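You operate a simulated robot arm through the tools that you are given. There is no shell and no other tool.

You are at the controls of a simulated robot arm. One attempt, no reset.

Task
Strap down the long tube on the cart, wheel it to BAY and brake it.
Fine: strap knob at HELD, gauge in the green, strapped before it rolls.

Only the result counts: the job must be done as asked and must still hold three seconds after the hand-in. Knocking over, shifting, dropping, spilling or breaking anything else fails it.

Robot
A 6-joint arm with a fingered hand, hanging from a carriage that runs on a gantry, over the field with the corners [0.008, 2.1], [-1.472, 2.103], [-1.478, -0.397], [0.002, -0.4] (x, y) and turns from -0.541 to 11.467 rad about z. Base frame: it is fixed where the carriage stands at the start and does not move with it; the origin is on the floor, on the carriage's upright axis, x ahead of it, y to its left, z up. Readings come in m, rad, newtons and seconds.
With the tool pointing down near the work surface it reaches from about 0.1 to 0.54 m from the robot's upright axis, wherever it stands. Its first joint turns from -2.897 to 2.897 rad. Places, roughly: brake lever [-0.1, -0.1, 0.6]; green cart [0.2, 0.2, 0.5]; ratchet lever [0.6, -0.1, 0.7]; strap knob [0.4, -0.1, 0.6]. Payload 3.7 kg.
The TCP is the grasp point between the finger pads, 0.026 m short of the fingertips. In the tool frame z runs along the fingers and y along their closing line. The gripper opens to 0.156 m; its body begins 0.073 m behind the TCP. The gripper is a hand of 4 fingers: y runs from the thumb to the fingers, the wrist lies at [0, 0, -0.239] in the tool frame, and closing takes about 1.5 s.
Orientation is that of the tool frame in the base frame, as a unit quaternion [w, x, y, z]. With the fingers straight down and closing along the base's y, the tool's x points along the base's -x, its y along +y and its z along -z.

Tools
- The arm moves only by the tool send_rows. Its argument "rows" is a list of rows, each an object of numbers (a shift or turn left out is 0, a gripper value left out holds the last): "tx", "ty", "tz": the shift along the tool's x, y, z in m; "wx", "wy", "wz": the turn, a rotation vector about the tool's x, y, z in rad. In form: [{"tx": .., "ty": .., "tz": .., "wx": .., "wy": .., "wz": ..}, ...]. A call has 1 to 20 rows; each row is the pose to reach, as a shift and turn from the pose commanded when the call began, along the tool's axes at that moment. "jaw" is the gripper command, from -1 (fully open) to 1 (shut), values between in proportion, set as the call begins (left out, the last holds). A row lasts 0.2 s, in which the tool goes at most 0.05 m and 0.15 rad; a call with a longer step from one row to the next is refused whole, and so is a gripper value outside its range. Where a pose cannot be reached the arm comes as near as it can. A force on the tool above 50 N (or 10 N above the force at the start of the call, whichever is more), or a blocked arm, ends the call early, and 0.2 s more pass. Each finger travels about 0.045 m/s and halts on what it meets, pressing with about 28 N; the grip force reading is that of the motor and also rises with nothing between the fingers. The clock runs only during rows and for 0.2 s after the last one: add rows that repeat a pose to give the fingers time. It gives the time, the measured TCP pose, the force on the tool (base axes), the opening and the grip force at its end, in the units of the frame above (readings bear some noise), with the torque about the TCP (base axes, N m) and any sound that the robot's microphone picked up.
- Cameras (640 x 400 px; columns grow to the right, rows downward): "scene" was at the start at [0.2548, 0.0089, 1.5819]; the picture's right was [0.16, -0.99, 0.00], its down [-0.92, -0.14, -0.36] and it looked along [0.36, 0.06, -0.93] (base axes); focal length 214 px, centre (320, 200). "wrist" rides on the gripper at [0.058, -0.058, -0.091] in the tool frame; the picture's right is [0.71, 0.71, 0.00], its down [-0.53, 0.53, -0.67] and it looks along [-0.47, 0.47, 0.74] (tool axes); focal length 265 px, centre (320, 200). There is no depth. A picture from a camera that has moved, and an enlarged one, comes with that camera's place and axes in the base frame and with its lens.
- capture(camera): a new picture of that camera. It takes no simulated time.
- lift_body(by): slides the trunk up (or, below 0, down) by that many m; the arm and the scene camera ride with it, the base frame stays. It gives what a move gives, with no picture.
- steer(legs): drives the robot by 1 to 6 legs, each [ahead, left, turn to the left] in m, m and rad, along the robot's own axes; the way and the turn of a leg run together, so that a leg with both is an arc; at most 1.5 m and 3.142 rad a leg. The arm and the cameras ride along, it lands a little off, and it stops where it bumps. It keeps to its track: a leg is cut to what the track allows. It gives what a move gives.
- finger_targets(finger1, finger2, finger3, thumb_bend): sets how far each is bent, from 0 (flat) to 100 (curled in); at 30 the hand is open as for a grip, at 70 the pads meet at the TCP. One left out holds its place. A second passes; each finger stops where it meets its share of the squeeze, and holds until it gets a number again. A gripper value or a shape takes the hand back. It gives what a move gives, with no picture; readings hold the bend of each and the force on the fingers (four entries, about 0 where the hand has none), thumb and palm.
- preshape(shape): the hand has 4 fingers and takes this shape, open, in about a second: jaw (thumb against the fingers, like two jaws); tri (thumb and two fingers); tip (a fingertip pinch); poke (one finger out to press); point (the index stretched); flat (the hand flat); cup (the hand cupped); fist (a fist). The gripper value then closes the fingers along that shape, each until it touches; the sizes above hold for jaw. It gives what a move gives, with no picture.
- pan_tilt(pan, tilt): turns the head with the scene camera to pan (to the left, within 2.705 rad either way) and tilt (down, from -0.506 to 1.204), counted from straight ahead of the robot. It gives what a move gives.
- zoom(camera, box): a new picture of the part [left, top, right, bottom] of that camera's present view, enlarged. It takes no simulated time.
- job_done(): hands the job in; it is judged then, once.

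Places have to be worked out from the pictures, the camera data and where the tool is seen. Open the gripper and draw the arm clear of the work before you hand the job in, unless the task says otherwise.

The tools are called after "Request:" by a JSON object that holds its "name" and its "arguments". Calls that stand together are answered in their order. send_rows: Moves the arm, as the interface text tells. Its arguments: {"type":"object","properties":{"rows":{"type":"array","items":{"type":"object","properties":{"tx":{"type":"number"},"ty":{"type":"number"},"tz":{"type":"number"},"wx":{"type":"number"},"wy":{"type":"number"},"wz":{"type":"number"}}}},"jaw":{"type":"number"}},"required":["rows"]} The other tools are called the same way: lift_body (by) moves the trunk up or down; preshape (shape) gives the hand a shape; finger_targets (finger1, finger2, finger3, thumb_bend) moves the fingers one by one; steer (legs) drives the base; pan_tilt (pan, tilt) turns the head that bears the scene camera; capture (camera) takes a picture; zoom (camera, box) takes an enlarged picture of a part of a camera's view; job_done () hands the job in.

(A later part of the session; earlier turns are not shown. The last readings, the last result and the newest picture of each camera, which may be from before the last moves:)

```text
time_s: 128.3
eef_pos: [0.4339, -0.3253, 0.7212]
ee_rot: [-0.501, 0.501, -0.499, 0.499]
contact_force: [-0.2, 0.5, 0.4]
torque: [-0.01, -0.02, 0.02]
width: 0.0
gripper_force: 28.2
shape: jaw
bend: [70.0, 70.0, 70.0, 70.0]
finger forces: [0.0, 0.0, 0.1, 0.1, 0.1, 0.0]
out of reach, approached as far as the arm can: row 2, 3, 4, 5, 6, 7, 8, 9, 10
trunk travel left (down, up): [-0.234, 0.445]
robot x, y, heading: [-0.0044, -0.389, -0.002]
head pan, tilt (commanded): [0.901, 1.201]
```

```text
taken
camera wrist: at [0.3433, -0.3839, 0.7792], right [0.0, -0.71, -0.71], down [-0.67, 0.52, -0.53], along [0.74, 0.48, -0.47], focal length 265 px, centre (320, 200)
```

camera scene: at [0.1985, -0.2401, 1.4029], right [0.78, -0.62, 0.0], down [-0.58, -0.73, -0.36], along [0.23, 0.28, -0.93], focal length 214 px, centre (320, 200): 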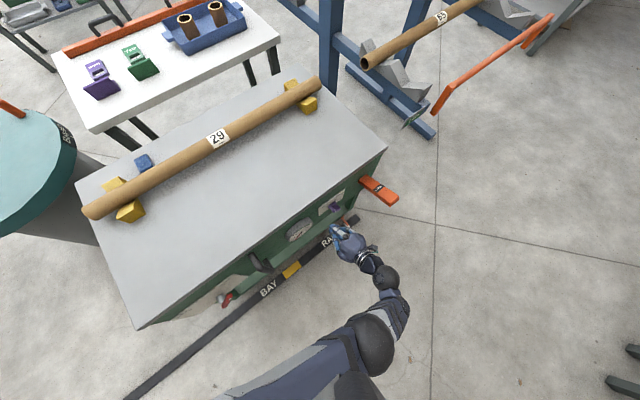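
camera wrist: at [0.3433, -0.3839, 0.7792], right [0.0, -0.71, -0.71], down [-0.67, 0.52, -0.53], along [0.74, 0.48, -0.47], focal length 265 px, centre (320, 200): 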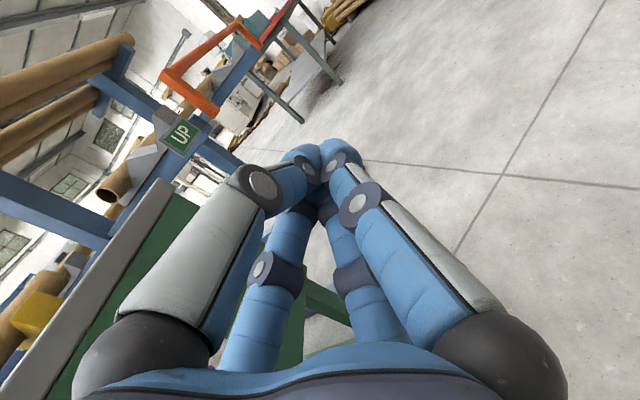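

Horizontal pose reached at (0.434,-0.325,0.721). I raise the trunk 0.1 m, shift the carriage +0.044 in y, then slide the hand over the lever.

Request:
{"name": "lift_body", "arguments": {"by": 0.1}}

Request:
{"name": "steer", "arguments": {"legs": [[0.0, 0.044, 0]]}}

Request:
{"name": "send_rows", "arguments": {"rows": [{"tx": -0.03}, {"tx": -0.06}, {"tx": -0.095}, {"tx": -0.095, "tz": 0.035}, {"tx": -0.095, "tz": 0.07}, {"tx": -0.095, "tz": 0.105}, {"tx": -0.095, "tz": 0.14}, {"tx": -0.095, "tz": 0.14}]}}

Request:
{"name": "capture", "arguments": {"camera": "wrist"}}

Request:
{"name": "capture", "arguments": {"camera": "scene"}}

```text
time_s: 129.7
eef_pos: [0.433, -0.3267, 0.8205]
ee_rot: [-0.5, 0.501, -0.5, 0.499]
contact_force: [-0.4, 0.5, -0.6]
torque: [0.02, -0.01, 0.01]
width: 0.0
gripper_force: 28.0
shape: jaw
bend: [70.0, 70.0, 70.0, 70.0]
finger forces: [0.0, 0.0, 0.1, 0.1, 0.0, 0.0]
trunk travel left (down, up): [-0.334, 0.345]
robot x, y, heading: [-0.0057, -0.3866, 0.003]
head pan, tilt (commanded): [0.901, 1.201]
```

```text
time_s: 130.5
eef_pos: [0.4335, -0.282, 0.82]
ee_rot: [-0.501, 0.502, -0.499, 0.498]
contact_force: [0.6, 0.3, -0.9]
torque: [0.02, -0.03, -0.04]
width: 0.0
gripper_force: 27.6
shape: jaw
bend: [70.0, 70.0, 70.0, 70.0]
finger forces: [0.1, 0.1, 0.0, 0.0, 0.0, 0.0]
trunk travel left (down, up): [-0.334, 0.345]
robot x, y, heading: [-0.0038, -0.346, -0.003]
head pan, tilt (commanded): [0.901, 1.201]
```

```text
time_s: 132.3
eef_pos: [0.5741, -0.1859, 0.8187]
ee_rot: [-0.501, 0.502, -0.499, 0.499]
contact_force: [-1.1, -0.2, 0.5]
torque: [0.02, 0.01, -0.01]
width: 0.0
gripper_force: 28.6
shape: jaw
bend: [70.0, 70.0, 70.0, 70.0]
finger forces: [0.0, 0.0, 0.0, 0.0, 0.0, 0.1]
trunk travel left (down, up): [-0.334, 0.345]
robot x, y, heading: [-0.0075, -0.3432, 0.0]
head pan, tilt (commanded): [0.901, 1.201]
```

```text
taken
camera wrist: at [0.4845, -0.2446, 0.8781], right [0.0, -0.71, -0.71], down [-0.67, 0.52, -0.52], along [0.74, 0.48, -0.47], focal length 265 px, centre (320, 200)
```

wrist: 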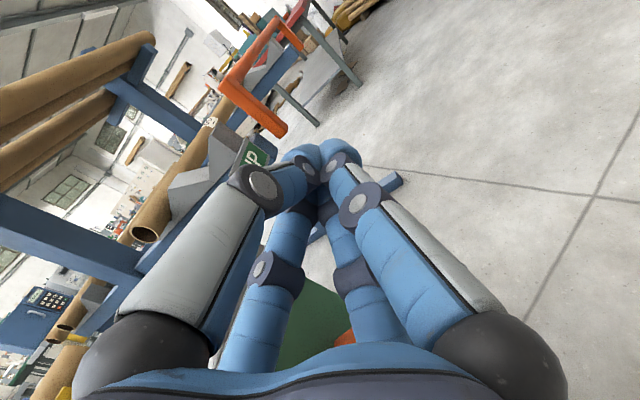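

```text
taken
camera scene: at [0.2307, -0.3007, 1.4819], right [0.78, -0.62, 0.0], down [-0.58, -0.73, -0.36], along [0.23, 0.28, -0.93], focal length 214 px, centre (320, 200)
```

scene: 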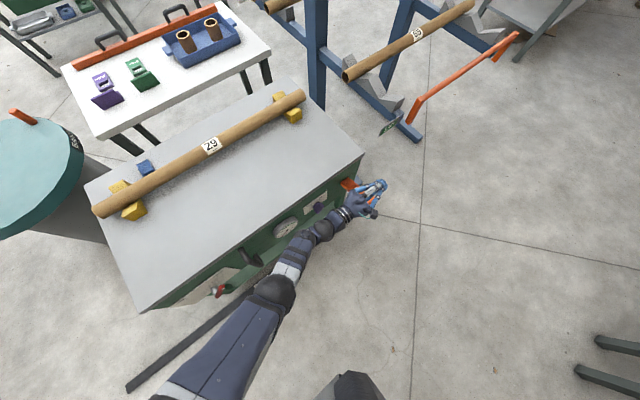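

The hand is right over the lever and the gauge is visible to the head camera. I press down with the trunk in steps.

Request:
{"name": "lift_body", "arguments": {"by": -0.06}}

Request:
{"name": "lift_body", "arguments": {"by": -0.05}}

Request:
{"name": "lift_body", "arguments": {"by": -0.03}}

Request:
{"name": "zoom", "arguments": {"camera": "scene", "box": [240, 150, 420, 280]}}

```text
time_s: 133.3
eef_pos: [0.5743, -0.1867, 0.7593]
ee_rot: [-0.501, 0.502, -0.499, 0.498]
contact_force: [-0.4, -0.3, -0.3]
torque: [-0.01, 0.03, -0.03]
width: 0.0002
gripper_force: 27.6
shape: jaw
bend: [70.0, 70.0, 70.0, 70.0]
finger forces: [0.1, 0.0, 0.1, 0.0, 0.0, 0.0]
trunk travel left (down, up): [-0.274, 0.405]
robot x, y, heading: [-0.003, -0.3441, -0.001]
head pan, tilt (commanded): [0.901, 1.201]
```

```text
time_s: 134.3
eef_pos: [0.5744, -0.186, 0.7092]
ee_rot: [-0.5, 0.502, -0.5, 0.498]
contact_force: [-1.4, -1.3, 3.5]
torque: [0.0, 0.13, -0.01]
width: 0.0001
gripper_force: 28.3
shape: jaw
bend: [70.0, 70.0, 70.0, 70.0]
finger forces: [0.0, 3.2, 0.1, 0.0, 0.1, 0.0]
trunk travel left (down, up): [-0.224, 0.455]
robot x, y, heading: [-0.0038, -0.3423, -0.0]
head pan, tilt (commanded): [0.901, 1.201]
```

```text
time_s: 135.0
eef_pos: [0.5738, -0.1862, 0.6794]
ee_rot: [-0.5, 0.501, -0.5, 0.499]
contact_force: [-2.4, -1.7, 4.4]
torque: [-0.1, 0.21, 0.06]
width: 0.0001
gripper_force: 28.0
shape: jaw
bend: [70.0, 70.0, 70.0, 70.0]
finger forces: [0.1, 5.5, 0.1, 0.1, 0.0, 0.1]
trunk travel left (down, up): [-0.194, 0.485]
robot x, y, heading: [-0.0074, -0.3447, -0.002]
head pan, tilt (commanded): [0.901, 1.201]
```

```text
3.08 times, centred on (330, 215) of scene
camera zoom: at [0.2305, -0.301, 1.3418], right [0.78, -0.62, 0.0], down [-0.58, -0.73, -0.36], along [0.23, 0.28, -0.93], focal length 660 px, centre (289, 154)
```

zoom: 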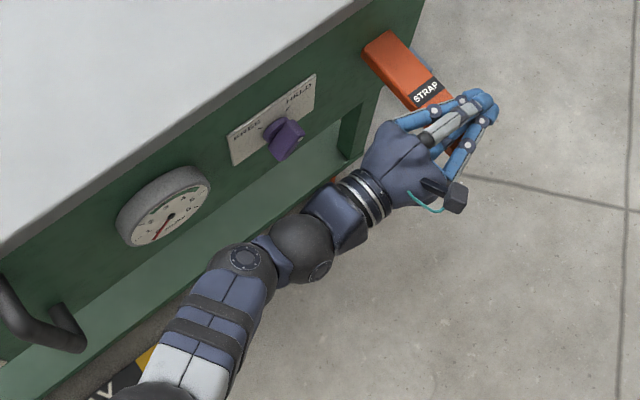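

The lever follows with about 5 N on finger 2. I continue to the lower stop in small steps and watch the gauge.

Request:
{"name": "lift_body", "arguments": {"by": -0.025}}

Request:
{"name": "lift_body", "arguments": {"by": -0.015}}

Request:
{"name": "zoom", "arguments": {"camera": "scene", "box": [225, 180, 305, 230]}}

```text
time_s: 135.7
eef_pos: [0.574, -0.1857, 0.6539]
ee_rot: [0.502, -0.5, 0.499, -0.499]
contact_force: [-3.3, -0.7, 6.1]
torque: [-0.01, 0.26, 0.0]
width: 0.0
gripper_force: 27.8
shape: jaw
bend: [70.0, 70.0, 70.0, 70.0]
finger forces: [0.0, 7.0, 0.0, 0.1, 0.1, 0.1]
trunk travel left (down, up): [-0.169, 0.51]
robot x, y, heading: [-0.0009, -0.3428, -0.001]
head pan, tilt (commanded): [0.901, 1.201]
```

```text
time_s: 136.3
eef_pos: [0.5732, -0.1859, 0.64]
ee_rot: [0.502, -0.501, 0.499, -0.498]
contact_force: [-6.3, 1.0, 14.1]
torque: [0.03, 0.53, 0.0]
width: 0.0002
gripper_force: 27.9
shape: jaw
bend: [70.0, 70.0, 70.0, 70.0]
finger forces: [0.0, 13.4, 0.0, 0.1, 0.1, 0.0]
trunk travel left (down, up): [-0.154, 0.525]
robot x, y, heading: [-0.0028, -0.342, 0.002]
head pan, tilt (commanded): [0.901, 1.201]
```

```text
8.00 times, centred on (265, 205) of scene
camera zoom: at [0.2303, -0.3004, 1.3019], right [0.78, -0.62, 0.0], down [-0.58, -0.73, -0.36], along [0.22, 0.28, -0.93], focal length 1716 px, centre (760, 160)
```

zoom: 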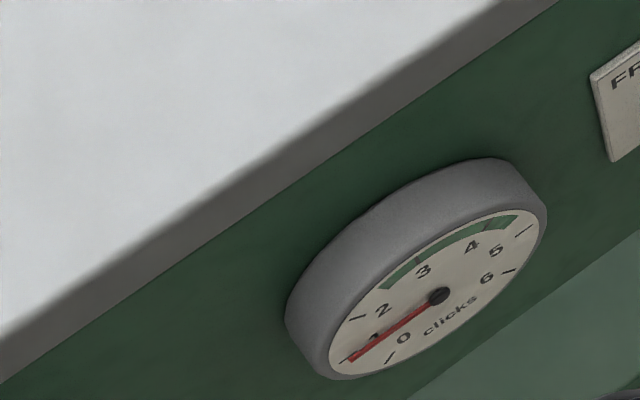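

The gauge reads 1: with the knob at HELD the stroke counts. I let the lever rise fully and make the second stroke.

Request:
{"name": "lift_body", "arguments": {"by": 0.14}}

Request:
{"name": "zoom", "arguments": {"camera": "scene", "box": [240, 150, 420, 280]}}

Request:
{"name": "lift_body", "arguments": {"by": -0.125}}

Request:
{"name": "lift_body", "arguments": {"by": -0.015}}

Request:
{"name": "zoom", "arguments": {"camera": "scene", "box": [225, 180, 305, 230]}}

```text
time_s: 138.0
eef_pos: [0.5738, -0.186, 0.7787]
ee_rot: [-0.501, 0.501, -0.5, 0.497]
contact_force: [-0.4, 0.0, -1.3]
torque: [-0.02, -0.03, -0.01]
width: 0.0
gripper_force: 27.7
shape: jaw
bend: [70.0, 70.0, 70.0, 70.0]
finger forces: [0.1, 0.0, 0.0, 0.0, 0.0, 0.0]
trunk travel left (down, up): [-0.294, 0.385]
robot x, y, heading: [-0.0011, -0.3448, -0.001]
head pan, tilt (commanded): [0.901, 1.201]
```

```text
3.08 times, centred on (330, 215) of scene
camera zoom: at [0.2306, -0.3007, 1.4418], right [0.78, -0.62, 0.0], down [-0.58, -0.73, -0.36], along [0.23, 0.28, -0.93], focal length 660 px, centre (289, 154)
```

zoom: 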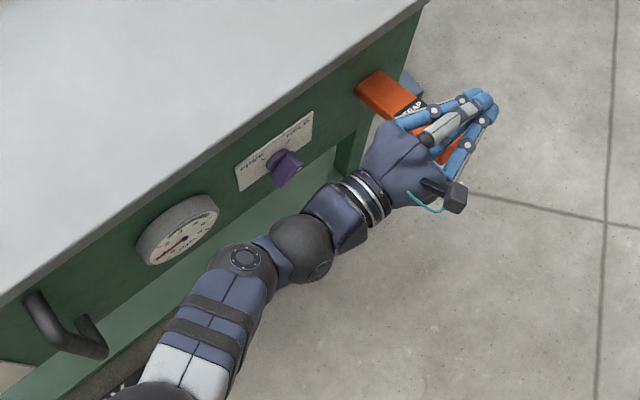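

```text
time_s: 139.6
eef_pos: [0.5724, -0.186, 0.6545]
ee_rot: [0.501, -0.501, 0.499, -0.499]
contact_force: [-3.0, -1.4, 5.7]
torque: [0.02, 0.27, 0.01]
width: 0.0
gripper_force: 28.1
shape: jaw
bend: [70.0, 70.0, 70.0, 70.0]
finger forces: [0.0, 7.0, 0.0, 0.1, 0.1, 0.0]
trunk travel left (down, up): [-0.169, 0.51]
robot x, y, heading: [-0.0033, -0.341, -0.003]
head pan, tilt (commanded): [0.901, 1.201]
```

```text
time_s: 140.2
eef_pos: [0.573, -0.1848, 0.64]
ee_rot: [0.502, -0.5, 0.499, -0.499]
contact_force: [-7.3, 1.0, 13.0]
torque: [0.08, 0.54, 0.01]
width: 0.0
gripper_force: 28.1
shape: jaw
bend: [70.0, 70.0, 70.0, 70.0]
finger forces: [0.0, 13.3, 0.1, 0.0, 0.1, 0.0]
trunk travel left (down, up): [-0.154, 0.525]
robot x, y, heading: [-0.0014, -0.3437, -0.003]
head pan, tilt (commanded): [0.901, 1.201]
```

```text
8.00 times, centred on (265, 205) of scene
camera zoom: at [0.2302, -0.3004, 1.3019], right [0.78, -0.62, 0.0], down [-0.58, -0.73, -0.36], along [0.22, 0.28, -0.93], focal length 1716 px, centre (760, 160)
```

zoom: 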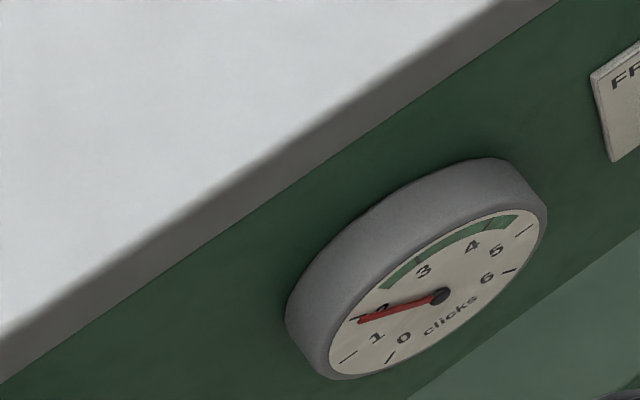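

The gauge now reads 2. I make the third stroke in the same way.

Request:
{"name": "lift_body", "arguments": {"by": 0.14}}

Request:
{"name": "lift_body", "arguments": {"by": -0.125}}

Request:
{"name": "lift_body", "arguments": {"by": -0.015}}

Request:
{"name": "zoom", "arguments": {"camera": "scene", "box": [225, 180, 305, 230]}}

Request:
{"name": "capture", "arguments": {"camera": "scene"}}

```text
time_s: 141.9
eef_pos: [0.5745, -0.1853, 0.779]
ee_rot: [-0.501, 0.502, -0.499, 0.498]
contact_force: [-0.4, 0.3, -0.5]
torque: [0.0, 0.01, -0.01]
width: 0.0
gripper_force: 28.2
shape: jaw
bend: [70.0, 70.0, 70.0, 70.0]
finger forces: [0.0, 0.0, 0.0, 0.0, 0.0, 0.0]
trunk travel left (down, up): [-0.294, 0.385]
robot x, y, heading: [-0.0029, -0.3466, -0.0]
head pan, tilt (commanded): [0.901, 1.201]
```

```text
time_s: 143.4
eef_pos: [0.5743, -0.1863, 0.6551]
ee_rot: [-0.501, 0.501, -0.499, 0.498]
contact_force: [-3.1, -1.0, 7.4]
torque: [0.01, 0.24, 0.02]
width: 0.0
gripper_force: 28.0
shape: jaw
bend: [70.0, 70.0, 70.0, 70.0]
finger forces: [0.0, 7.0, 0.0, 0.0, 0.0, 0.0]
trunk travel left (down, up): [-0.169, 0.51]
robot x, y, heading: [-0.0055, -0.3435, 0.002]
head pan, tilt (commanded): [0.901, 1.201]
```

```text
time_s: 144.0
eef_pos: [0.5739, -0.1848, 0.6395]
ee_rot: [0.502, -0.5, 0.5, -0.498]
contact_force: [-6.9, 0.6, 12.6]
torque: [0.01, 0.52, -0.02]
width: 0.0
gripper_force: 28.2
shape: jaw
bend: [70.0, 70.0, 70.0, 70.0]
finger forces: [0.0, 13.4, 0.0, 0.1, 0.0, 0.0]
trunk travel left (down, up): [-0.154, 0.525]
robot x, y, heading: [-0.0024, -0.3453, 0.001]
head pan, tilt (commanded): [0.901, 1.201]
```

```text
8.00 times, centred on (265, 205) of scene
camera zoom: at [0.2302, -0.3004, 1.3019], right [0.78, -0.62, 0.0], down [-0.58, -0.73, -0.36], along [0.22, 0.28, -0.93], focal length 1716 px, centre (760, 160)
```

zoom: 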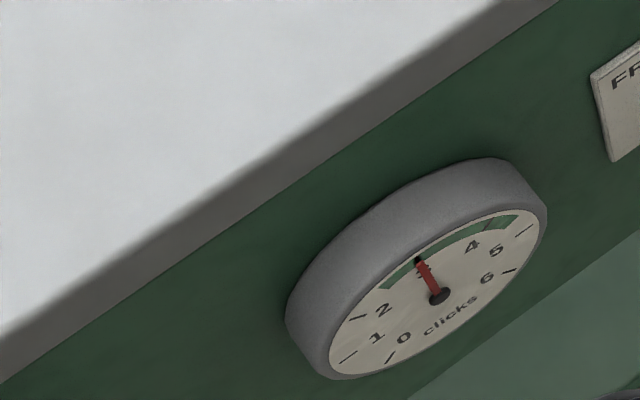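

```text
taken
camera scene: at [0.2302, -0.3004, 1.3019], right [0.78, -0.62, 0.0], down [-0.58, -0.73, -0.36], along [0.22, 0.28, -0.93], focal length 214 px, centre (320, 200)
```

scene: 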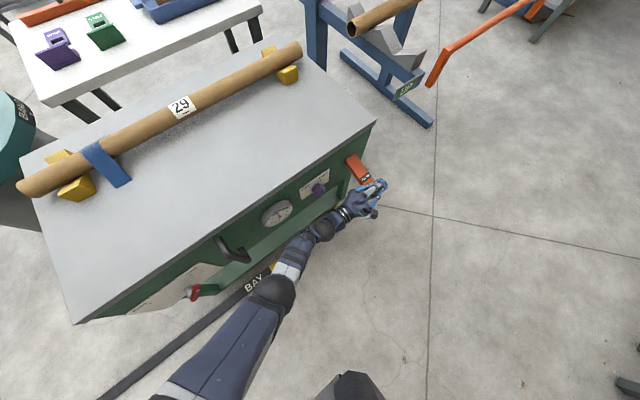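

The gauge reads 3, in the green, and the blue strap now lies over the tube. I release the lever and check everything holds.

Request:
{"name": "lift_body", "arguments": {"by": 0.19}}

Request:
{"name": "capture", "arguments": {"camera": "scene"}}

Request:
{"name": "zoom", "arguments": {"camera": "scene", "box": [240, 170, 340, 250]}}

```text
time_s: 146.1
eef_pos: [0.5745, -0.1866, 0.8289]
ee_rot: [-0.502, 0.502, -0.499, 0.498]
contact_force: [-0.2, 0.3, 0.5]
torque: [0.03, 0.0, 0.04]
width: 0.0002
gripper_force: 28.2
shape: jaw
bend: [70.0, 70.0, 70.0, 70.0]
finger forces: [0.0, 0.0, 0.0, 0.0, 0.0, 0.0]
trunk travel left (down, up): [-0.344, 0.335]
robot x, y, heading: [-0.006, -0.3441, 0.001]
head pan, tilt (commanded): [0.901, 1.201]
```

```text
taken
camera scene: at [0.2306, -0.3007, 1.4918], right [0.78, -0.62, 0.0], down [-0.58, -0.73, -0.36], along [0.23, 0.28, -0.93], focal length 214 px, centre (320, 200)
```

scene: 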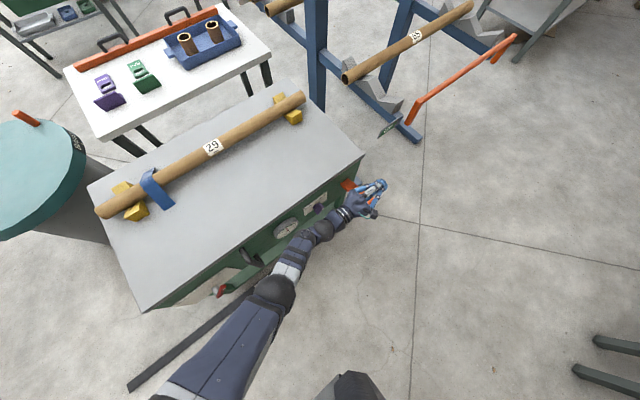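

```text
5.00 times, centred on (290, 210) of scene
camera zoom: at [0.2306, -0.3007, 1.4918], right [0.78, -0.62, 0.0], down [-0.58, -0.73, -0.36], along [0.23, 0.28, -0.93], focal length 1072 px, centre (470, 150)
```

zoom: 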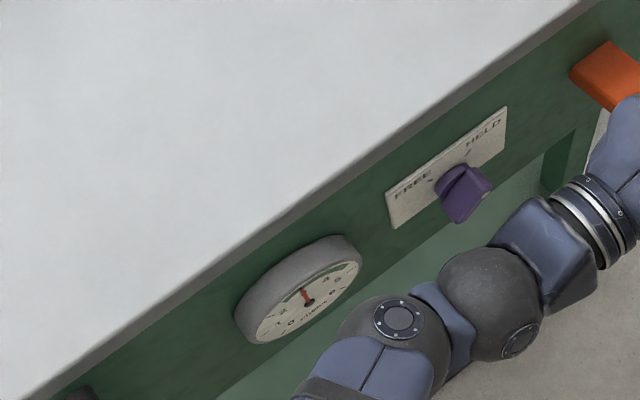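

All holds: gauge 3, strap over the tube. Next is the brake lever (pivot about (-0.13,0.54), tip now at HELD about (-0.06,0.62), FREE to the left), then the cart's vertical handle bar (x 0.086, y -0.094, z 0.54–0.71). I retrace my path away from the lever.

Request:
{"name": "send_rows", "arguments": {"rows": [{"tz": -0.04}, {"tz": -0.08}, {"tz": -0.12}, {"tz": -0.14, "tx": 0.03}, {"tz": -0.14, "tx": 0.06}, {"tz": -0.14, "tx": 0.095}, {"tz": -0.14, "tx": 0.095}]}}

Request:
{"name": "lift_body", "arguments": {"by": -0.1}}

Request:
{"name": "send_rows", "arguments": {"rows": [{"wx": -0.143, "ty": 0.009}, {"wx": -0.286, "ty": 0.018}, {"wx": -0.428, "ty": 0.027}, {"wx": -0.571, "ty": 0.036}, {"wx": -0.714, "ty": 0.045}, {"wx": -0.857, "ty": 0.054}, {"wx": -1.0, "ty": 0.063}, {"wx": -1.142, "ty": 0.072}, {"wx": -1.285, "ty": 0.081}, {"wx": -1.428, "ty": 0.09}, {"wx": -1.571, "ty": 0.098}, {"wx": -1.571, "ty": 0.098}]}}

```text
time_s: 147.7
eef_pos: [0.4348, -0.2848, 0.8283]
ee_rot: [0.501, -0.499, 0.501, -0.499]
contact_force: [0.5, -0.1, -0.5]
torque: [-0.03, -0.01, 0.01]
width: 0.0
gripper_force: 28.4
shape: jaw
bend: [70.0, 70.0, 70.0, 70.0]
finger forces: [0.0, 0.0, 0.0, 0.0, 0.0, 0.0]
trunk travel left (down, up): [-0.344, 0.335]
robot x, y, heading: [-0.004, -0.345, -0.007]
head pan, tilt (commanded): [0.901, 1.201]
```

```text
time_s: 149.0
eef_pos: [0.4354, -0.2829, 0.7291]
ee_rot: [0.501, -0.5, 0.501, -0.498]
contact_force: [0.0, -0.3, -0.8]
torque: [0.02, 0.0, 0.0]
width: 0.0
gripper_force: 27.9
shape: jaw
bend: [70.0, 70.0, 70.0, 70.0]
finger forces: [0.1, 0.0, 0.0, 0.1, 0.0, 0.0]
trunk travel left (down, up): [-0.244, 0.435]
robot x, y, heading: [-0.0052, -0.3436, 0.002]
head pan, tilt (commanded): [0.901, 1.201]
```

```text
time_s: 151.6
eef_pos: [0.4351, -0.2837, 0.632]
ee_rot: [0.001, 0.708, -0.706, -0.001]
contact_force: [0.0, 0.4, 0.1]
torque: [0.01, 0.03, 0.01]
width: 0.0
gripper_force: 28.1
shape: jaw
bend: [70.0, 70.0, 70.0, 70.0]
finger forces: [0.1, 0.1, 0.1, 0.1, 0.0, 0.0]
out of reach, approached as far as the arm can: row 1, 2, 3, 4, 5, 6, 7, 8, 9
trunk travel left (down, up): [-0.244, 0.435]
robot x, y, heading: [0.0011, -0.3446, 0.002]
head pan, tilt (commanded): [0.901, 1.201]
```

Vertical again at (0.435,-0.284,0.632). Now I tilt the tool toward the panel (+y) as before.

Request:
{"name": "send_rows", "arguments": {"rows": [{"wy": -0.14, "tz": -0.003}, {"wy": -0.28, "tz": -0.006}, {"wy": -0.42, "tz": -0.01}, {"wy": -0.56, "tz": -0.01}, {"wy": -0.7, "tz": -0.01}, {"wy": -0.84, "tz": -0.01}, {"wy": -0.98, "tz": -0.01}, {"wy": -0.98, "tz": -0.01}]}}

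Request:
{"name": "capture", "arguments": {"camera": "wrist"}}

```text
time_s: 153.4
eef_pos: [0.448, -0.2759, 0.6402]
ee_rot: [0.022, -0.703, 0.711, -0.015]
contact_force: [0.6, 0.5, -1.0]
torque: [0.01, 0.02, 0.0]
width: 0.0
gripper_force: 28.1
shape: jaw
bend: [70.0, 70.0, 70.0, 70.0]
finger forces: [0.0, 0.1, 0.0, 0.1, 0.0, 0.0]
out of reach, approached as far as the arm can: row 1, 2, 3, 4, 5, 6, 7, 8
trunk travel left (down, up): [-0.244, 0.435]
robot x, y, heading: [-0.0035, -0.3457, -0.0]
head pan, tilt (commanded): [0.901, 1.201]
```

```text
taken
camera wrist: at [0.501, -0.3359, 0.7342], right [-0.71, -0.7, -0.04], down [-0.55, 0.53, 0.65], along [-0.43, 0.48, -0.76], focal length 265 px, centre (320, 200)
```

wrist: 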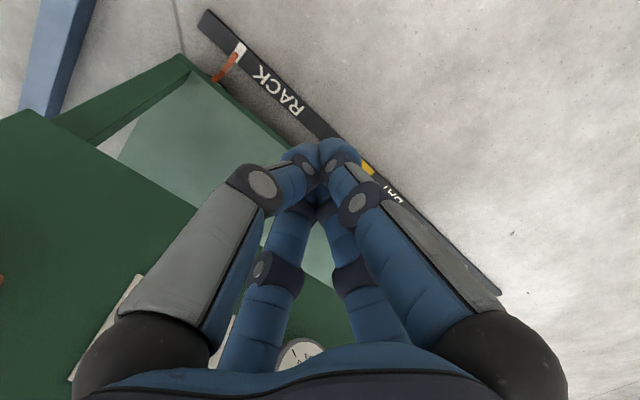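

The tilt does not start from this folded place; last time it worked from a more extended one. I move the carriage to -x (clear of the lever), extend the hand, and tilt there.

Request:
{"name": "steer", "arguments": {"legs": [[-0.2, -0.04, 0]]}}

Request:
{"name": "send_rows", "arguments": {"rows": [{"tx": -0.025, "ty": -0.015, "wz": 0.01}, {"tx": -0.05, "ty": -0.03}, {"tx": -0.075, "ty": -0.045}, {"tx": -0.085, "ty": -0.05}, {"tx": -0.085, "ty": -0.05}]}}

Request:
{"name": "capture", "arguments": {"camera": "scene"}}

```text
time_s: 155.1
eef_pos: [0.2457, -0.3172, 0.6393]
ee_rot: [0.021, -0.702, 0.711, -0.015]
contact_force: [0.0, -0.5, 0.2]
torque: [-0.02, -0.02, -0.04]
width: 0.0001
gripper_force: 27.6
shape: jaw
bend: [70.0, 70.0, 70.0, 70.0]
finger forces: [0.1, 0.0, 0.1, 0.0, 0.0, 0.0]
trunk travel left (down, up): [-0.244, 0.435]
robot x, y, heading: [-0.202, -0.3804, -0.003]
head pan, tilt (commanded): [0.901, 1.201]
```

```text
time_s: 156.3
eef_pos: [0.2972, -0.2312, 0.644]
ee_rot: [0.021, -0.702, 0.711, -0.015]
contact_force: [0.3, 0.6, 0.4]
torque: [-0.02, 0.01, -0.01]
width: 0.0004
gripper_force: 27.9
shape: jaw
bend: [70.0, 70.0, 70.0, 70.0]
finger forces: [0.0, 0.0, 0.1, 0.1, 0.0, 0.1]
trunk travel left (down, up): [-0.244, 0.435]
robot x, y, heading: [-0.2036, -0.3784, -0.003]
head pan, tilt (commanded): [0.901, 1.201]
```

```text
taken
camera scene: at [0.0297, -0.3404, 1.3919], right [0.78, -0.62, 0.0], down [-0.58, -0.73, -0.36], along [0.23, 0.28, -0.93], focal length 214 px, centre (320, 200)
```

scene: 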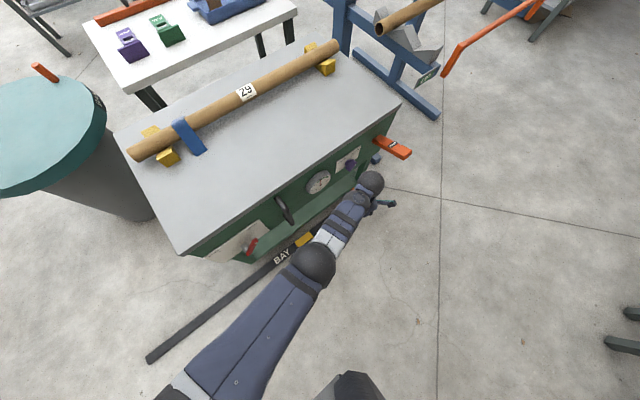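

Extended now and clear. I try the tilt toward +y here, stepping down slightly as in the earlier success.

Request:
{"name": "send_rows", "arguments": {"rows": [{"wy": -0.1, "tz": 0.03}, {"wy": -0.24, "tz": 0.04}, {"wy": -0.38, "tz": 0.045}, {"wy": -0.52, "tz": 0.05}, {"wy": -0.66, "tz": 0.05}, {"wy": -0.8, "tz": 0.05}, {"wy": -0.94, "tz": 0.05}, {"wy": -0.98, "tz": 0.05}, {"wy": -0.98, "tz": 0.05}]}}

Request:
{"name": "capture", "arguments": {"camera": "wrist"}}

```text
time_s: 158.3
eef_pos: [0.1979, -0.2213, 0.6533]
ee_rot: [-0.353, 0.627, -0.617, -0.318]
contact_force: [-0.2, 1.3, 0.2]
torque: [-0.03, 0.01, -0.03]
width: 0.0
gripper_force: 27.7
shape: jaw
bend: [70.0, 70.0, 70.0, 70.0]
finger forces: [0.0, 0.0, 0.0, 0.1, 0.1, 0.1]
out of reach, approached as far as the arm can: row 2, 3, 4, 5, 6, 7, 8, 9
trunk travel left (down, up): [-0.244, 0.435]
robot x, y, heading: [-0.2051, -0.3814, -0.0]
head pan, tilt (commanded): [0.901, 1.201]
```

```text
taken
camera wrist: at [0.256, -0.3302, 0.6592], right [-0.68, -0.38, -0.63], down [-0.57, -0.26, 0.78], along [-0.46, 0.89, -0.04], focal length 265 px, centre (320, 200)
```

wrist: 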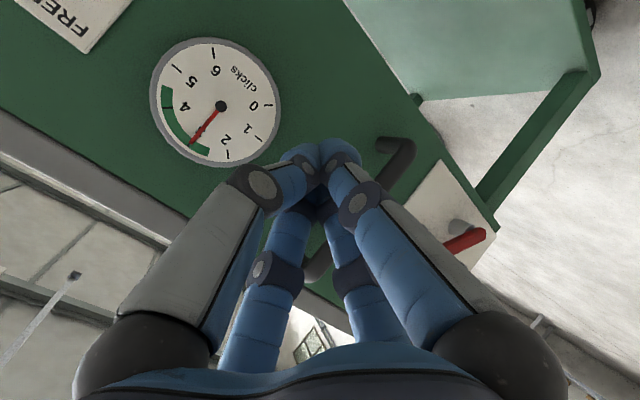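

The tilt worked; hand at (0.198,-0.221,0.653). I zoom on the gauge, handle and brake from here.

Request:
{"name": "zoom", "arguments": {"camera": "wrist", "box": [140, 30, 290, 170]}}

Request:
{"name": "zoom", "arguments": {"camera": "wrist", "box": [340, 120, 540, 280]}}

```text
2.86 times, centred on (215, 100) of wrist
camera zoom: at [0.256, -0.3302, 0.6592], right [-0.68, -0.38, -0.63], down [-0.57, -0.26, 0.78], along [-0.46, 0.89, -0.04], focal length 758 px, centre (620, 486)
```

zoom: 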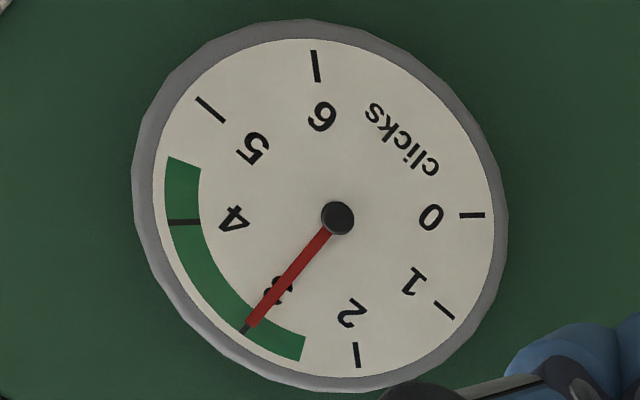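

```text
2.50 times, centred on (440, 200) of wrist
camera zoom: at [0.256, -0.3302, 0.6592], right [-0.68, -0.38, -0.63], down [-0.57, -0.26, 0.78], along [-0.46, 0.89, -0.04], focal length 664 px, centre (20, 200)
```

zoom: 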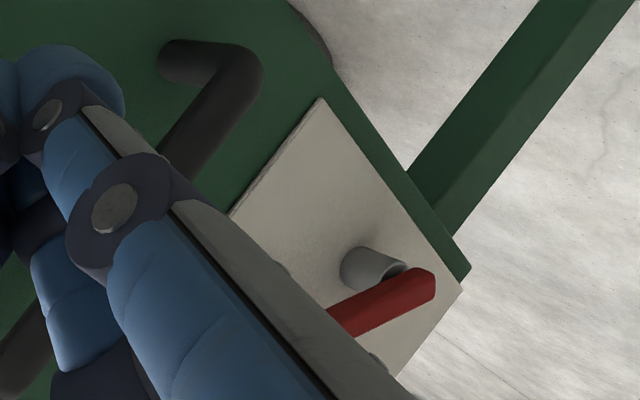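

Gauge clearly on 3 in the green. Now I go to the brake lever: carriage -0.2 m in x, trunk down 0.06 m, to stand right of the lever, then look.

Request:
{"name": "steer", "arguments": {"legs": [[-0.2, 0.0, 0]]}}

Request:
{"name": "lift_body", "arguments": {"by": -0.06}}

Request:
{"name": "capture", "arguments": {"camera": "wrist"}}

Request:
{"name": "capture", "arguments": {"camera": "scene"}}

```text
time_s: 159.9
eef_pos: [-0.0041, -0.2245, 0.6535]
ee_rot: [-0.352, 0.628, -0.616, -0.318]
contact_force: [0.0, -0.3, 0.5]
torque: [-0.01, 0.02, -0.03]
width: 0.0
gripper_force: 28.3
shape: jaw
bend: [70.0, 70.0, 70.0, 70.0]
finger forces: [0.0, 0.0, 0.0, 0.0, 0.0, 0.0]
trunk travel left (down, up): [-0.244, 0.435]
robot x, y, heading: [-0.4087, -0.3847, 0.002]
head pan, tilt (commanded): [0.901, 1.201]
```

```text
time_s: 160.9
eef_pos: [-0.0039, -0.2247, 0.5937]
ee_rot: [-0.352, 0.628, -0.617, -0.317]
contact_force: [1.1, -0.4, -0.1]
torque: [-0.01, -0.01, 0.01]
width: 0.0
gripper_force: 27.9
shape: jaw
bend: [70.0, 70.0, 70.0, 70.0]
finger forces: [0.0, 0.0, 0.0, 0.0, 0.0, 0.0]
trunk travel left (down, up): [-0.184, 0.495]
robot x, y, heading: [-0.4081, -0.3862, 0.004]
head pan, tilt (commanded): [0.901, 1.201]
```

```text
taken
camera wrist: at [0.0543, -0.3334, 0.5993], right [-0.68, -0.38, -0.63], down [-0.57, -0.26, 0.78], along [-0.46, 0.89, -0.04], focal length 265 px, centre (320, 200)
```

wrist: 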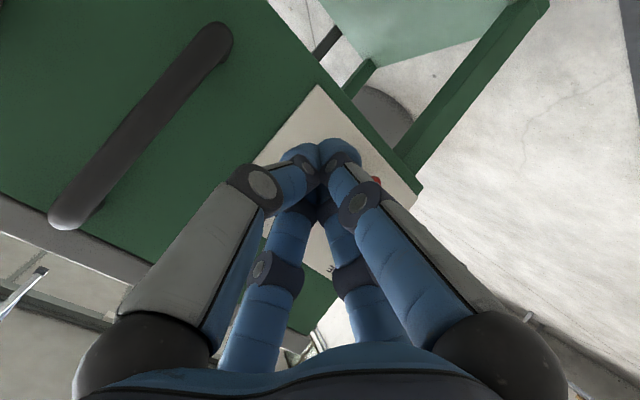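

```text
taken
camera scene: at [-0.1728, -0.3398, 1.3319], right [0.78, -0.62, 0.0], down [-0.58, -0.73, -0.36], along [0.22, 0.28, -0.93], focal length 214 px, centre (320, 200)
```

scene: 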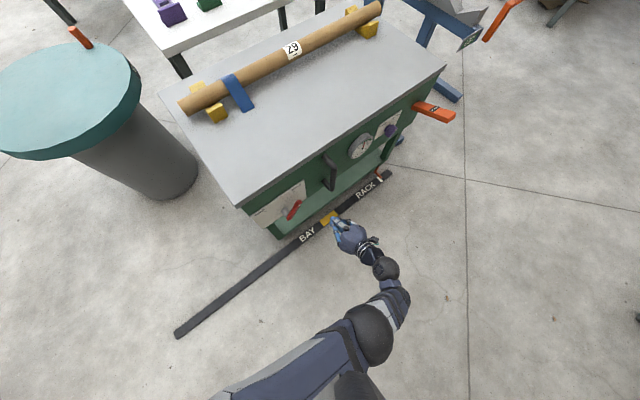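

I zoom the head camera on the brake lever to fix its place relative to the fingers.

Request:
{"name": "zoom", "arguments": {"camera": "scene", "box": [240, 160, 380, 270]}}

```text
3.64 times, centred on (310, 215) of scene
camera zoom: at [-0.1728, -0.3398, 1.3319], right [0.78, -0.62, 0.0], down [-0.58, -0.73, -0.36], along [0.22, 0.28, -0.93], focal length 780 px, centre (356, 146)
```

zoom: 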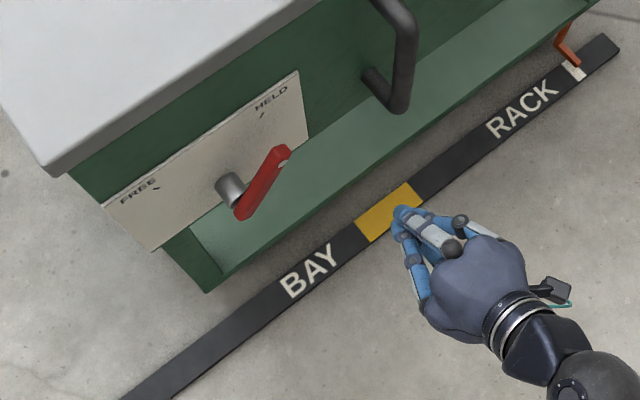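

Lever from pivot (-0.13,0.535) to tip (-0.06,0.62); my fingertips are right of it. I advance to the panel plane (y about -0.083), shifted 0.01 m left to stay clear of the handle bar.

Request:
{"name": "steer", "arguments": {"legs": [[-0.01, 0.0, 0], [0.0, 0.142, 0]]}}

Request:
{"name": "zoom", "arguments": {"camera": "scene", "box": [240, 160, 380, 270]}}

Request:
{"name": "capture", "arguments": {"camera": "wrist"}}

```text
time_s: 162.6
eef_pos: [-0.0136, -0.0839, 0.5938]
ee_rot: [-0.353, 0.627, -0.618, -0.317]
contact_force: [0.6, 0.2, 0.2]
torque: [-0.01, 0.05, -0.01]
width: 0.0
gripper_force: 28.0
shape: jaw
bend: [70.0, 70.0, 70.0, 70.0]
finger forces: [0.0, 0.0, 0.0, 0.0, 0.1, 0.1]
trunk travel left (down, up): [-0.184, 0.495]
robot x, y, heading: [-0.4186, -0.2432, 0.0]
head pan, tilt (commanded): [0.901, 1.201]
```

```text
3.64 times, centred on (310, 215) of scene
camera zoom: at [-0.1829, -0.1984, 1.3319], right [0.78, -0.62, 0.0], down [-0.58, -0.73, -0.36], along [0.23, 0.28, -0.93], focal length 780 px, centre (356, 146)
```

zoom: 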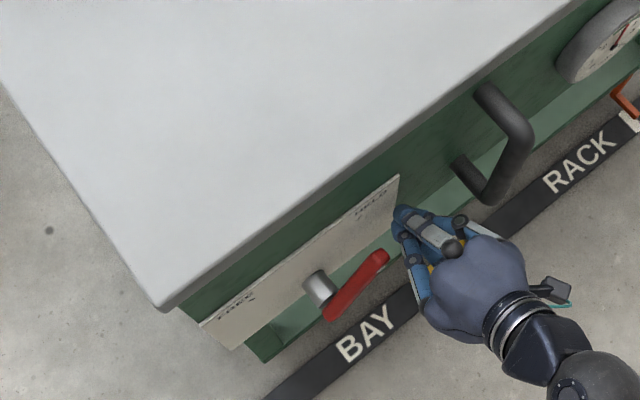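

```text
taken
camera wrist: at [0.0442, -0.1921, 0.5993], right [-0.68, -0.38, -0.63], down [-0.57, -0.26, 0.78], along [-0.46, 0.89, -0.04], focal length 265 px, centre (320, 200)
```

wrist: 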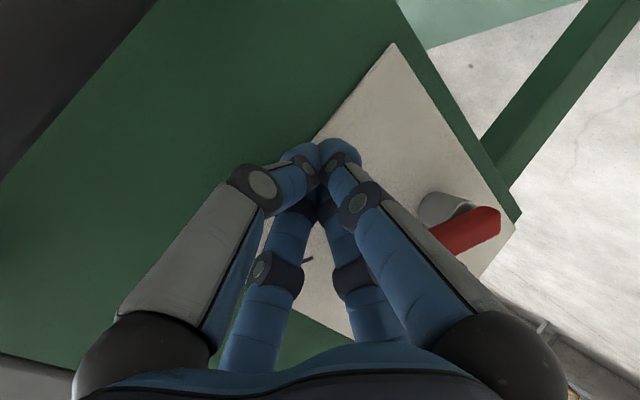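

The fingertips stand between handle and brake lever. I push toward -x by 0.06 m and look.

Request:
{"name": "steer", "arguments": {"legs": [[-0.06, 0.0, 0]]}}

Request:
{"name": "zoom", "arguments": {"camera": "scene", "box": [240, 160, 380, 270]}}

```text
time_s: 163.5
eef_pos: [-0.0755, -0.0845, 0.5933]
ee_rot: [-0.352, 0.628, -0.618, -0.317]
contact_force: [-1.4, -0.3, 0.7]
torque: [0.02, -0.02, -0.02]
width: 0.0
gripper_force: 28.0
shape: jaw
bend: [70.0, 70.0, 70.0, 70.0]
finger forces: [0.0, 0.1, 0.0, 0.0, 0.0, 0.0]
trunk travel left (down, up): [-0.184, 0.495]
robot x, y, heading: [-0.4761, -0.2451, 0.003]
head pan, tilt (commanded): [0.901, 1.201]
```

```text
3.64 times, centred on (310, 215) of scene
camera zoom: at [-0.244, -0.1991, 1.3317], right [0.78, -0.62, 0.0], down [-0.58, -0.73, -0.36], along [0.22, 0.28, -0.93], focal length 780 px, centre (356, 146)
```

zoom: 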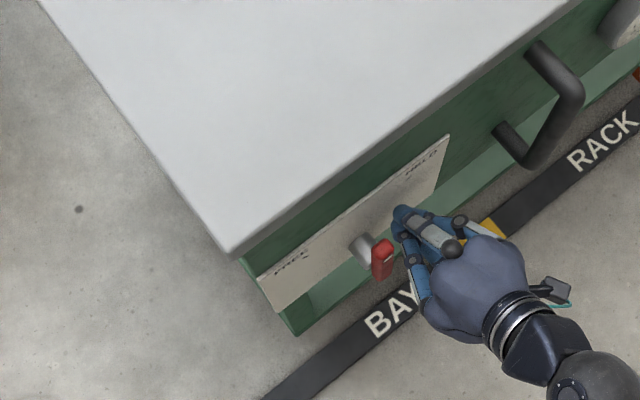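

The lever turns with little force and is about upright. I push on another 0.05 m.

Request:
{"name": "steer", "arguments": {"legs": [[-0.05, 0.0, 0]]}}

Request:
{"name": "zoom", "arguments": {"camera": "scene", "box": [240, 160, 380, 270]}}

Request:
{"name": "capture", "arguments": {"camera": "wrist"}}

```text
time_s: 164.5
eef_pos: [-0.1257, -0.0842, 0.5921]
ee_rot: [-0.352, 0.627, -0.618, -0.318]
contact_force: [0.5, -0.1, -0.4]
torque: [0.01, 0.01, -0.03]
width: 0.0004
gripper_force: 27.7
shape: jaw
bend: [70.0, 70.0, 70.0, 70.0]
finger forces: [0.1, 0.1, 0.0, 0.0, 0.0, 0.0]
trunk travel left (down, up): [-0.184, 0.495]
robot x, y, heading: [-0.5273, -0.241, -0.002]
head pan, tilt (commanded): [0.901, 1.201]
```

```text
3.64 times, centred on (310, 215) of scene
camera zoom: at [-0.2937, -0.1989, 1.3318], right [0.78, -0.62, 0.0], down [-0.58, -0.73, -0.36], along [0.23, 0.28, -0.93], focal length 780 px, centre (356, 146)
```

zoom: 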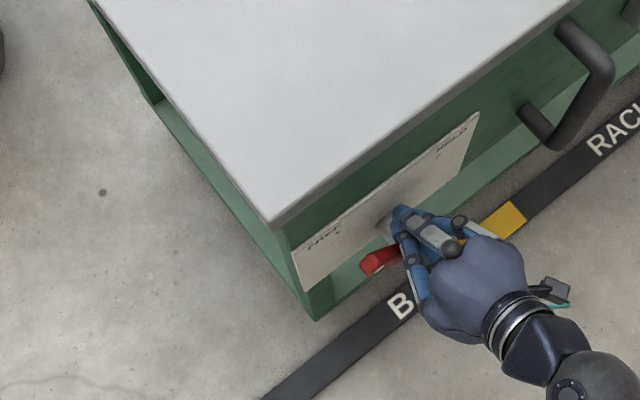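

```text
taken
camera wrist: at [-0.0673, -0.1926, 0.5987], right [-0.68, -0.38, -0.62], down [-0.57, -0.26, 0.78], along [-0.46, 0.89, -0.04], focal length 265 px, centre (320, 200)
```

wrist: 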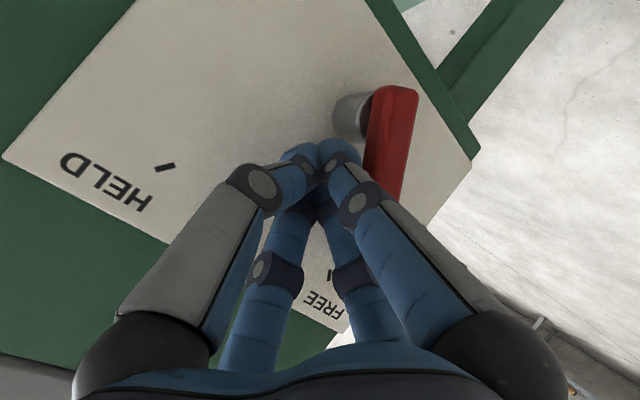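

I zoom to compare the lever's direction with the FREE tick.

Request:
{"name": "zoom", "arguments": {"camera": "wrist", "box": [280, 70, 460, 330]}}

```text
1.54 times, centred on (370, 200) of wrist
camera zoom: at [-0.0673, -0.1926, 0.5987], right [-0.68, -0.38, -0.62], down [-0.57, -0.26, 0.78], along [-0.46, 0.89, -0.04], focal length 408 px, centre (243, 200)
```

zoom: 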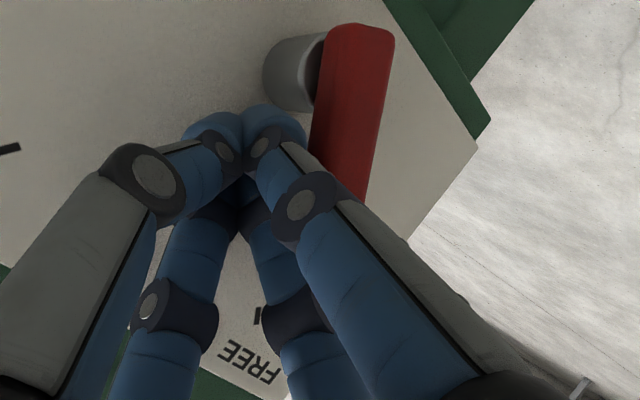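

The lever is within a few degrees of FREE. I nudge 0.006 m more, then withdraw from the panel.

Request:
{"name": "steer", "arguments": {"legs": [[-0.007, 0.0, 0]]}}

Request:
{"name": "steer", "arguments": {"legs": [[0.02, 0.0, 0], [0.0, -0.14, 0]]}}

Request:
{"name": "capture", "arguments": {"camera": "wrist"}}

Request:
{"name": "zoom", "arguments": {"camera": "scene", "box": [240, 140, 400, 270]}}

```text
time_s: 165.2
eef_pos: [-0.1297, -0.0832, 0.592]
ee_rot: [-0.353, 0.627, -0.618, -0.318]
contact_force: [1.8, -0.8, 2.9]
torque: [-0.02, 0.11, 0.05]
width: 0.0
gripper_force: 28.3
shape: jaw
bend: [70.0, 70.0, 70.0, 70.0]
finger forces: [0.0, 3.8, 0.1, 0.0, 0.1, 0.0]
trunk travel left (down, up): [-0.184, 0.495]
robot x, y, heading: [-0.5336, -0.2408, -0.006]
head pan, tilt (commanded): [0.901, 1.201]
```

```text
time_s: 166.9
eef_pos: [-0.1118, -0.224, 0.5939]
ee_rot: [-0.352, 0.627, -0.618, -0.317]
contact_force: [0.8, -0.4, 0.0]
torque: [0.01, 0.02, 0.01]
width: 0.0
gripper_force: 27.2
shape: jaw
bend: [70.0, 70.0, 70.0, 70.0]
finger forces: [0.0, 0.0, 0.0, 0.0, 0.1, 0.0]
trunk travel left (down, up): [-0.184, 0.495]
robot x, y, heading: [-0.5103, -0.3816, 0.001]
head pan, tilt (commanded): [0.901, 1.201]
```

```text
taken
camera wrist: at [-0.0538, -0.333, 0.599], right [-0.68, -0.38, -0.62], down [-0.57, -0.26, 0.78], along [-0.46, 0.89, -0.04], focal length 265 px, centre (320, 200)
```

wrist: 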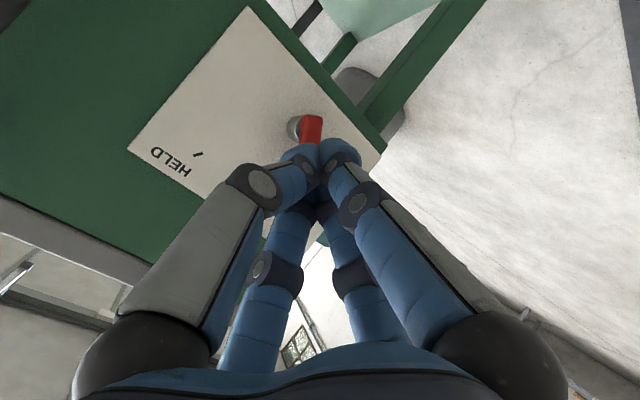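

```text
3.08 times, centred on (320, 205) of scene
camera zoom: at [-0.2803, -0.3389, 1.3319], right [0.78, -0.62, 0.0], down [-0.58, -0.73, -0.36], along [0.23, 0.28, -0.93], focal length 660 px, centre (320, 185)
```

zoom: 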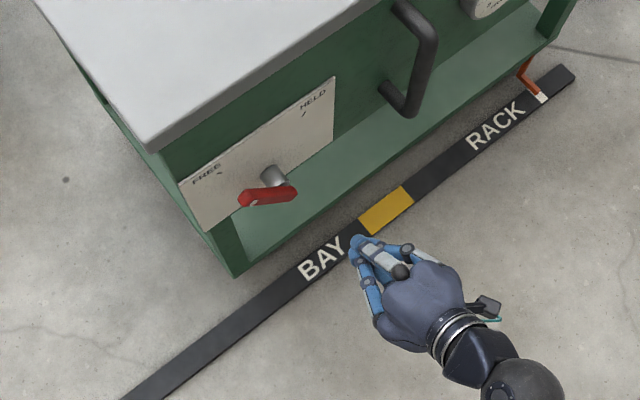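

The brake is at FREE. Now the handle: I roll the hand 45° so that two fingers come on each side of the vertical bar, open it, and go in front of the bar (x 0.084, z 0.63).

Request:
{"name": "send_rows", "arguments": {"rows": [{"wz": 0.13}, {"wz": 0.26}, {"wz": 0.39}, {"wz": 0.52}, {"wz": 0.65}, {"wz": 0.785}, {"wz": 0.785}]}}

Request:
{"name": "send_rows", "arguments": {"rows": [{"tx": 0}, {"tx": 0}, {"tx": 0}, {"tx": 0}, {"tx": 0}, {"tx": 0}, {"tx": 0}, {"tx": 0}], "jaw": -1}}

Request:
{"name": "lift_body", "arguments": {"by": 0.036}}

Request:
{"name": "steer", "arguments": {"legs": [[0.196, 0.0, 0]]}}

Request:
{"name": "capture", "arguments": {"camera": "wrist"}}

Request:
{"name": "capture", "arguments": {"camera": "scene"}}

```text
time_s: 168.5
eef_pos: [-0.1121, -0.2238, 0.593]
ee_rot: [0.204, -0.343, 0.811, 0.429]
contact_force: [0.1, 0.0, -0.6]
torque: [0.05, 0.05, 0.01]
width: 0.0
gripper_force: 27.9
shape: jaw
bend: [70.0, 70.0, 70.0, 70.0]
finger forces: [0.1, 0.0, 0.0, 0.1, 0.0, 0.1]
trunk travel left (down, up): [-0.184, 0.495]
robot x, y, heading: [-0.5148, -0.3833, 0.007]
head pan, tilt (commanded): [0.901, 1.201]
```

```text
time_s: 170.3
eef_pos: [-0.1118, -0.2242, 0.5931]
ee_rot: [0.204, -0.344, 0.81, 0.428]
contact_force: [-0.3, -0.3, -0.2]
torque: [0.0, 0.04, -0.02]
width: 0.156
gripper_force: 0.0
shape: jaw
bend: [30.0, 30.0, 30.0, 30.0]
finger forces: [0.0, 0.0, 0.0, 0.0, 0.1, 0.0]
trunk travel left (down, up): [-0.184, 0.495]
robot x, y, heading: [-0.5146, -0.3834, 0.005]
head pan, tilt (commanded): [0.901, 1.201]
```

```text
time_s: 171.1
eef_pos: [-0.1121, -0.2237, 0.6291]
ee_rot: [0.203, -0.344, 0.81, 0.429]
contact_force: [-0.3, -0.2, 0.4]
torque: [-0.01, -0.02, -0.04]
width: 0.1559
gripper_force: 0.1
shape: jaw
bend: [30.0, 30.0, 30.0, 30.0]
finger forces: [0.0, 0.0, 0.1, 0.0, 0.0, 0.1]
trunk travel left (down, up): [-0.22, 0.459]
robot x, y, heading: [-0.5152, -0.3835, 0.002]
head pan, tilt (commanded): [0.901, 1.201]
```

```text
time_s: 172.7
eef_pos: [0.0815, -0.2248, 0.6296]
ee_rot: [0.205, -0.343, 0.811, 0.428]
contact_force: [0.2, -1.0, -0.2]
torque: [0.03, 0.0, 0.03]
width: 0.1558
gripper_force: 0.1
shape: jaw
bend: [30.0, 30.0, 30.0, 30.0]
finger forces: [0.0, 0.0, 0.0, 0.0, 0.0, 0.0]
trunk travel left (down, up): [-0.22, 0.459]
robot x, y, heading: [-0.3227, -0.3842, -0.001]
head pan, tilt (commanded): [0.901, 1.201]
```

```text
taken
camera wrist: at [0.0817, -0.3462, 0.6124], right [-1.0, 0.01, -0.05], down [-0.05, -0.15, 0.99], along [0.01, 0.99, 0.15], focal length 265 px, centre (320, 200)
```

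wrist: 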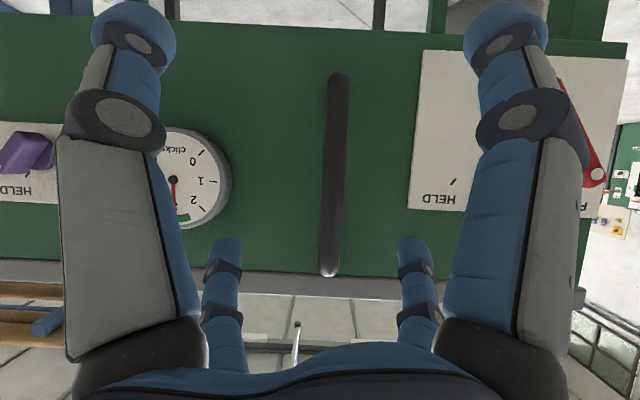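

```text
taken
camera scene: at [-0.0878, -0.3395, 1.368], right [0.78, -0.62, 0.0], down [-0.58, -0.73, -0.36], along [0.23, 0.28, -0.93], focal length 214 px, centre (320, 200)
```

scene: 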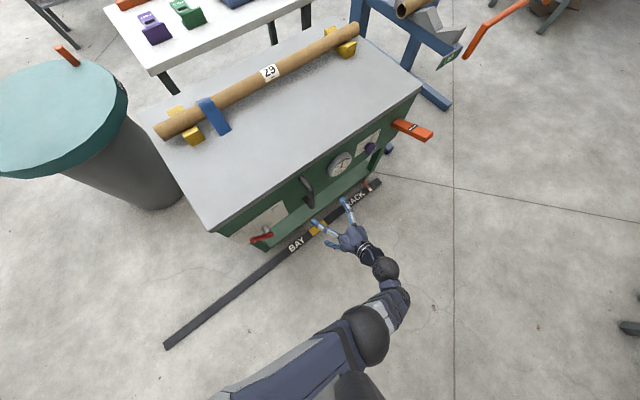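

The wrist camera looks straight at the bar: it stands at x about 0.070 (mid-height z 0.63). I narrow the hand to about 0.09 m opening so the upper fingertips clear the panel, and shift 0.012 m to centre on the bar.

Request:
{"name": "send_rows", "arguments": {"rows": [{"tx": 0}, {"tx": 0}, {"tx": 0}, {"tx": 0}, {"tx": 0}], "jaw": -0.15}}

Request:
{"name": "steer", "arguments": {"legs": [[-0.012, 0.06, 0]]}}

Request:
{"name": "capture", "arguments": {"camera": "wrist"}}

```text
time_s: 173.9
eef_pos: [0.0805, -0.2245, 0.6299]
ee_rot: [0.204, -0.343, 0.81, 0.429]
contact_force: [0.3, 0.2, -0.1]
torque: [-0.03, 0.0, -0.01]
width: 0.0905
gripper_force: 0.0
shape: jaw
bend: [33.0, 33.0, 33.0, 70.0]
finger forces: [0.1, 0.0, 0.0, 0.0, 0.0, 0.0]
trunk travel left (down, up): [-0.22, 0.459]
robot x, y, heading: [-0.3238, -0.3806, 0.001]
head pan, tilt (commanded): [0.901, 1.201]
```

```text
time_s: 174.8
eef_pos: [0.0681, -0.1647, 0.6295]
ee_rot: [0.205, -0.342, 0.811, 0.428]
contact_force: [0.0, 0.1, -0.6]
torque: [-0.05, 0.01, 0.01]
width: 0.0903
gripper_force: 0.0
shape: jaw
bend: [33.0, 33.0, 33.0, 70.0]
finger forces: [0.1, 0.0, 0.0, 0.1, 0.1, 0.0]
trunk travel left (down, up): [-0.22, 0.459]
robot x, y, heading: [-0.3325, -0.323, -0.004]
head pan, tilt (commanded): [0.901, 1.201]
```

```text
taken
camera wrist: at [0.0691, -0.286, 0.6122], right [-1.0, 0.01, -0.05], down [-0.05, -0.15, 0.99], along [0.01, 0.99, 0.15], focal length 265 px, centre (320, 200)
```

wrist: 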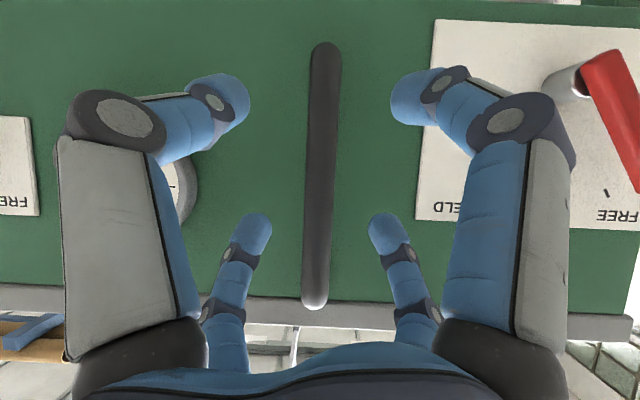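

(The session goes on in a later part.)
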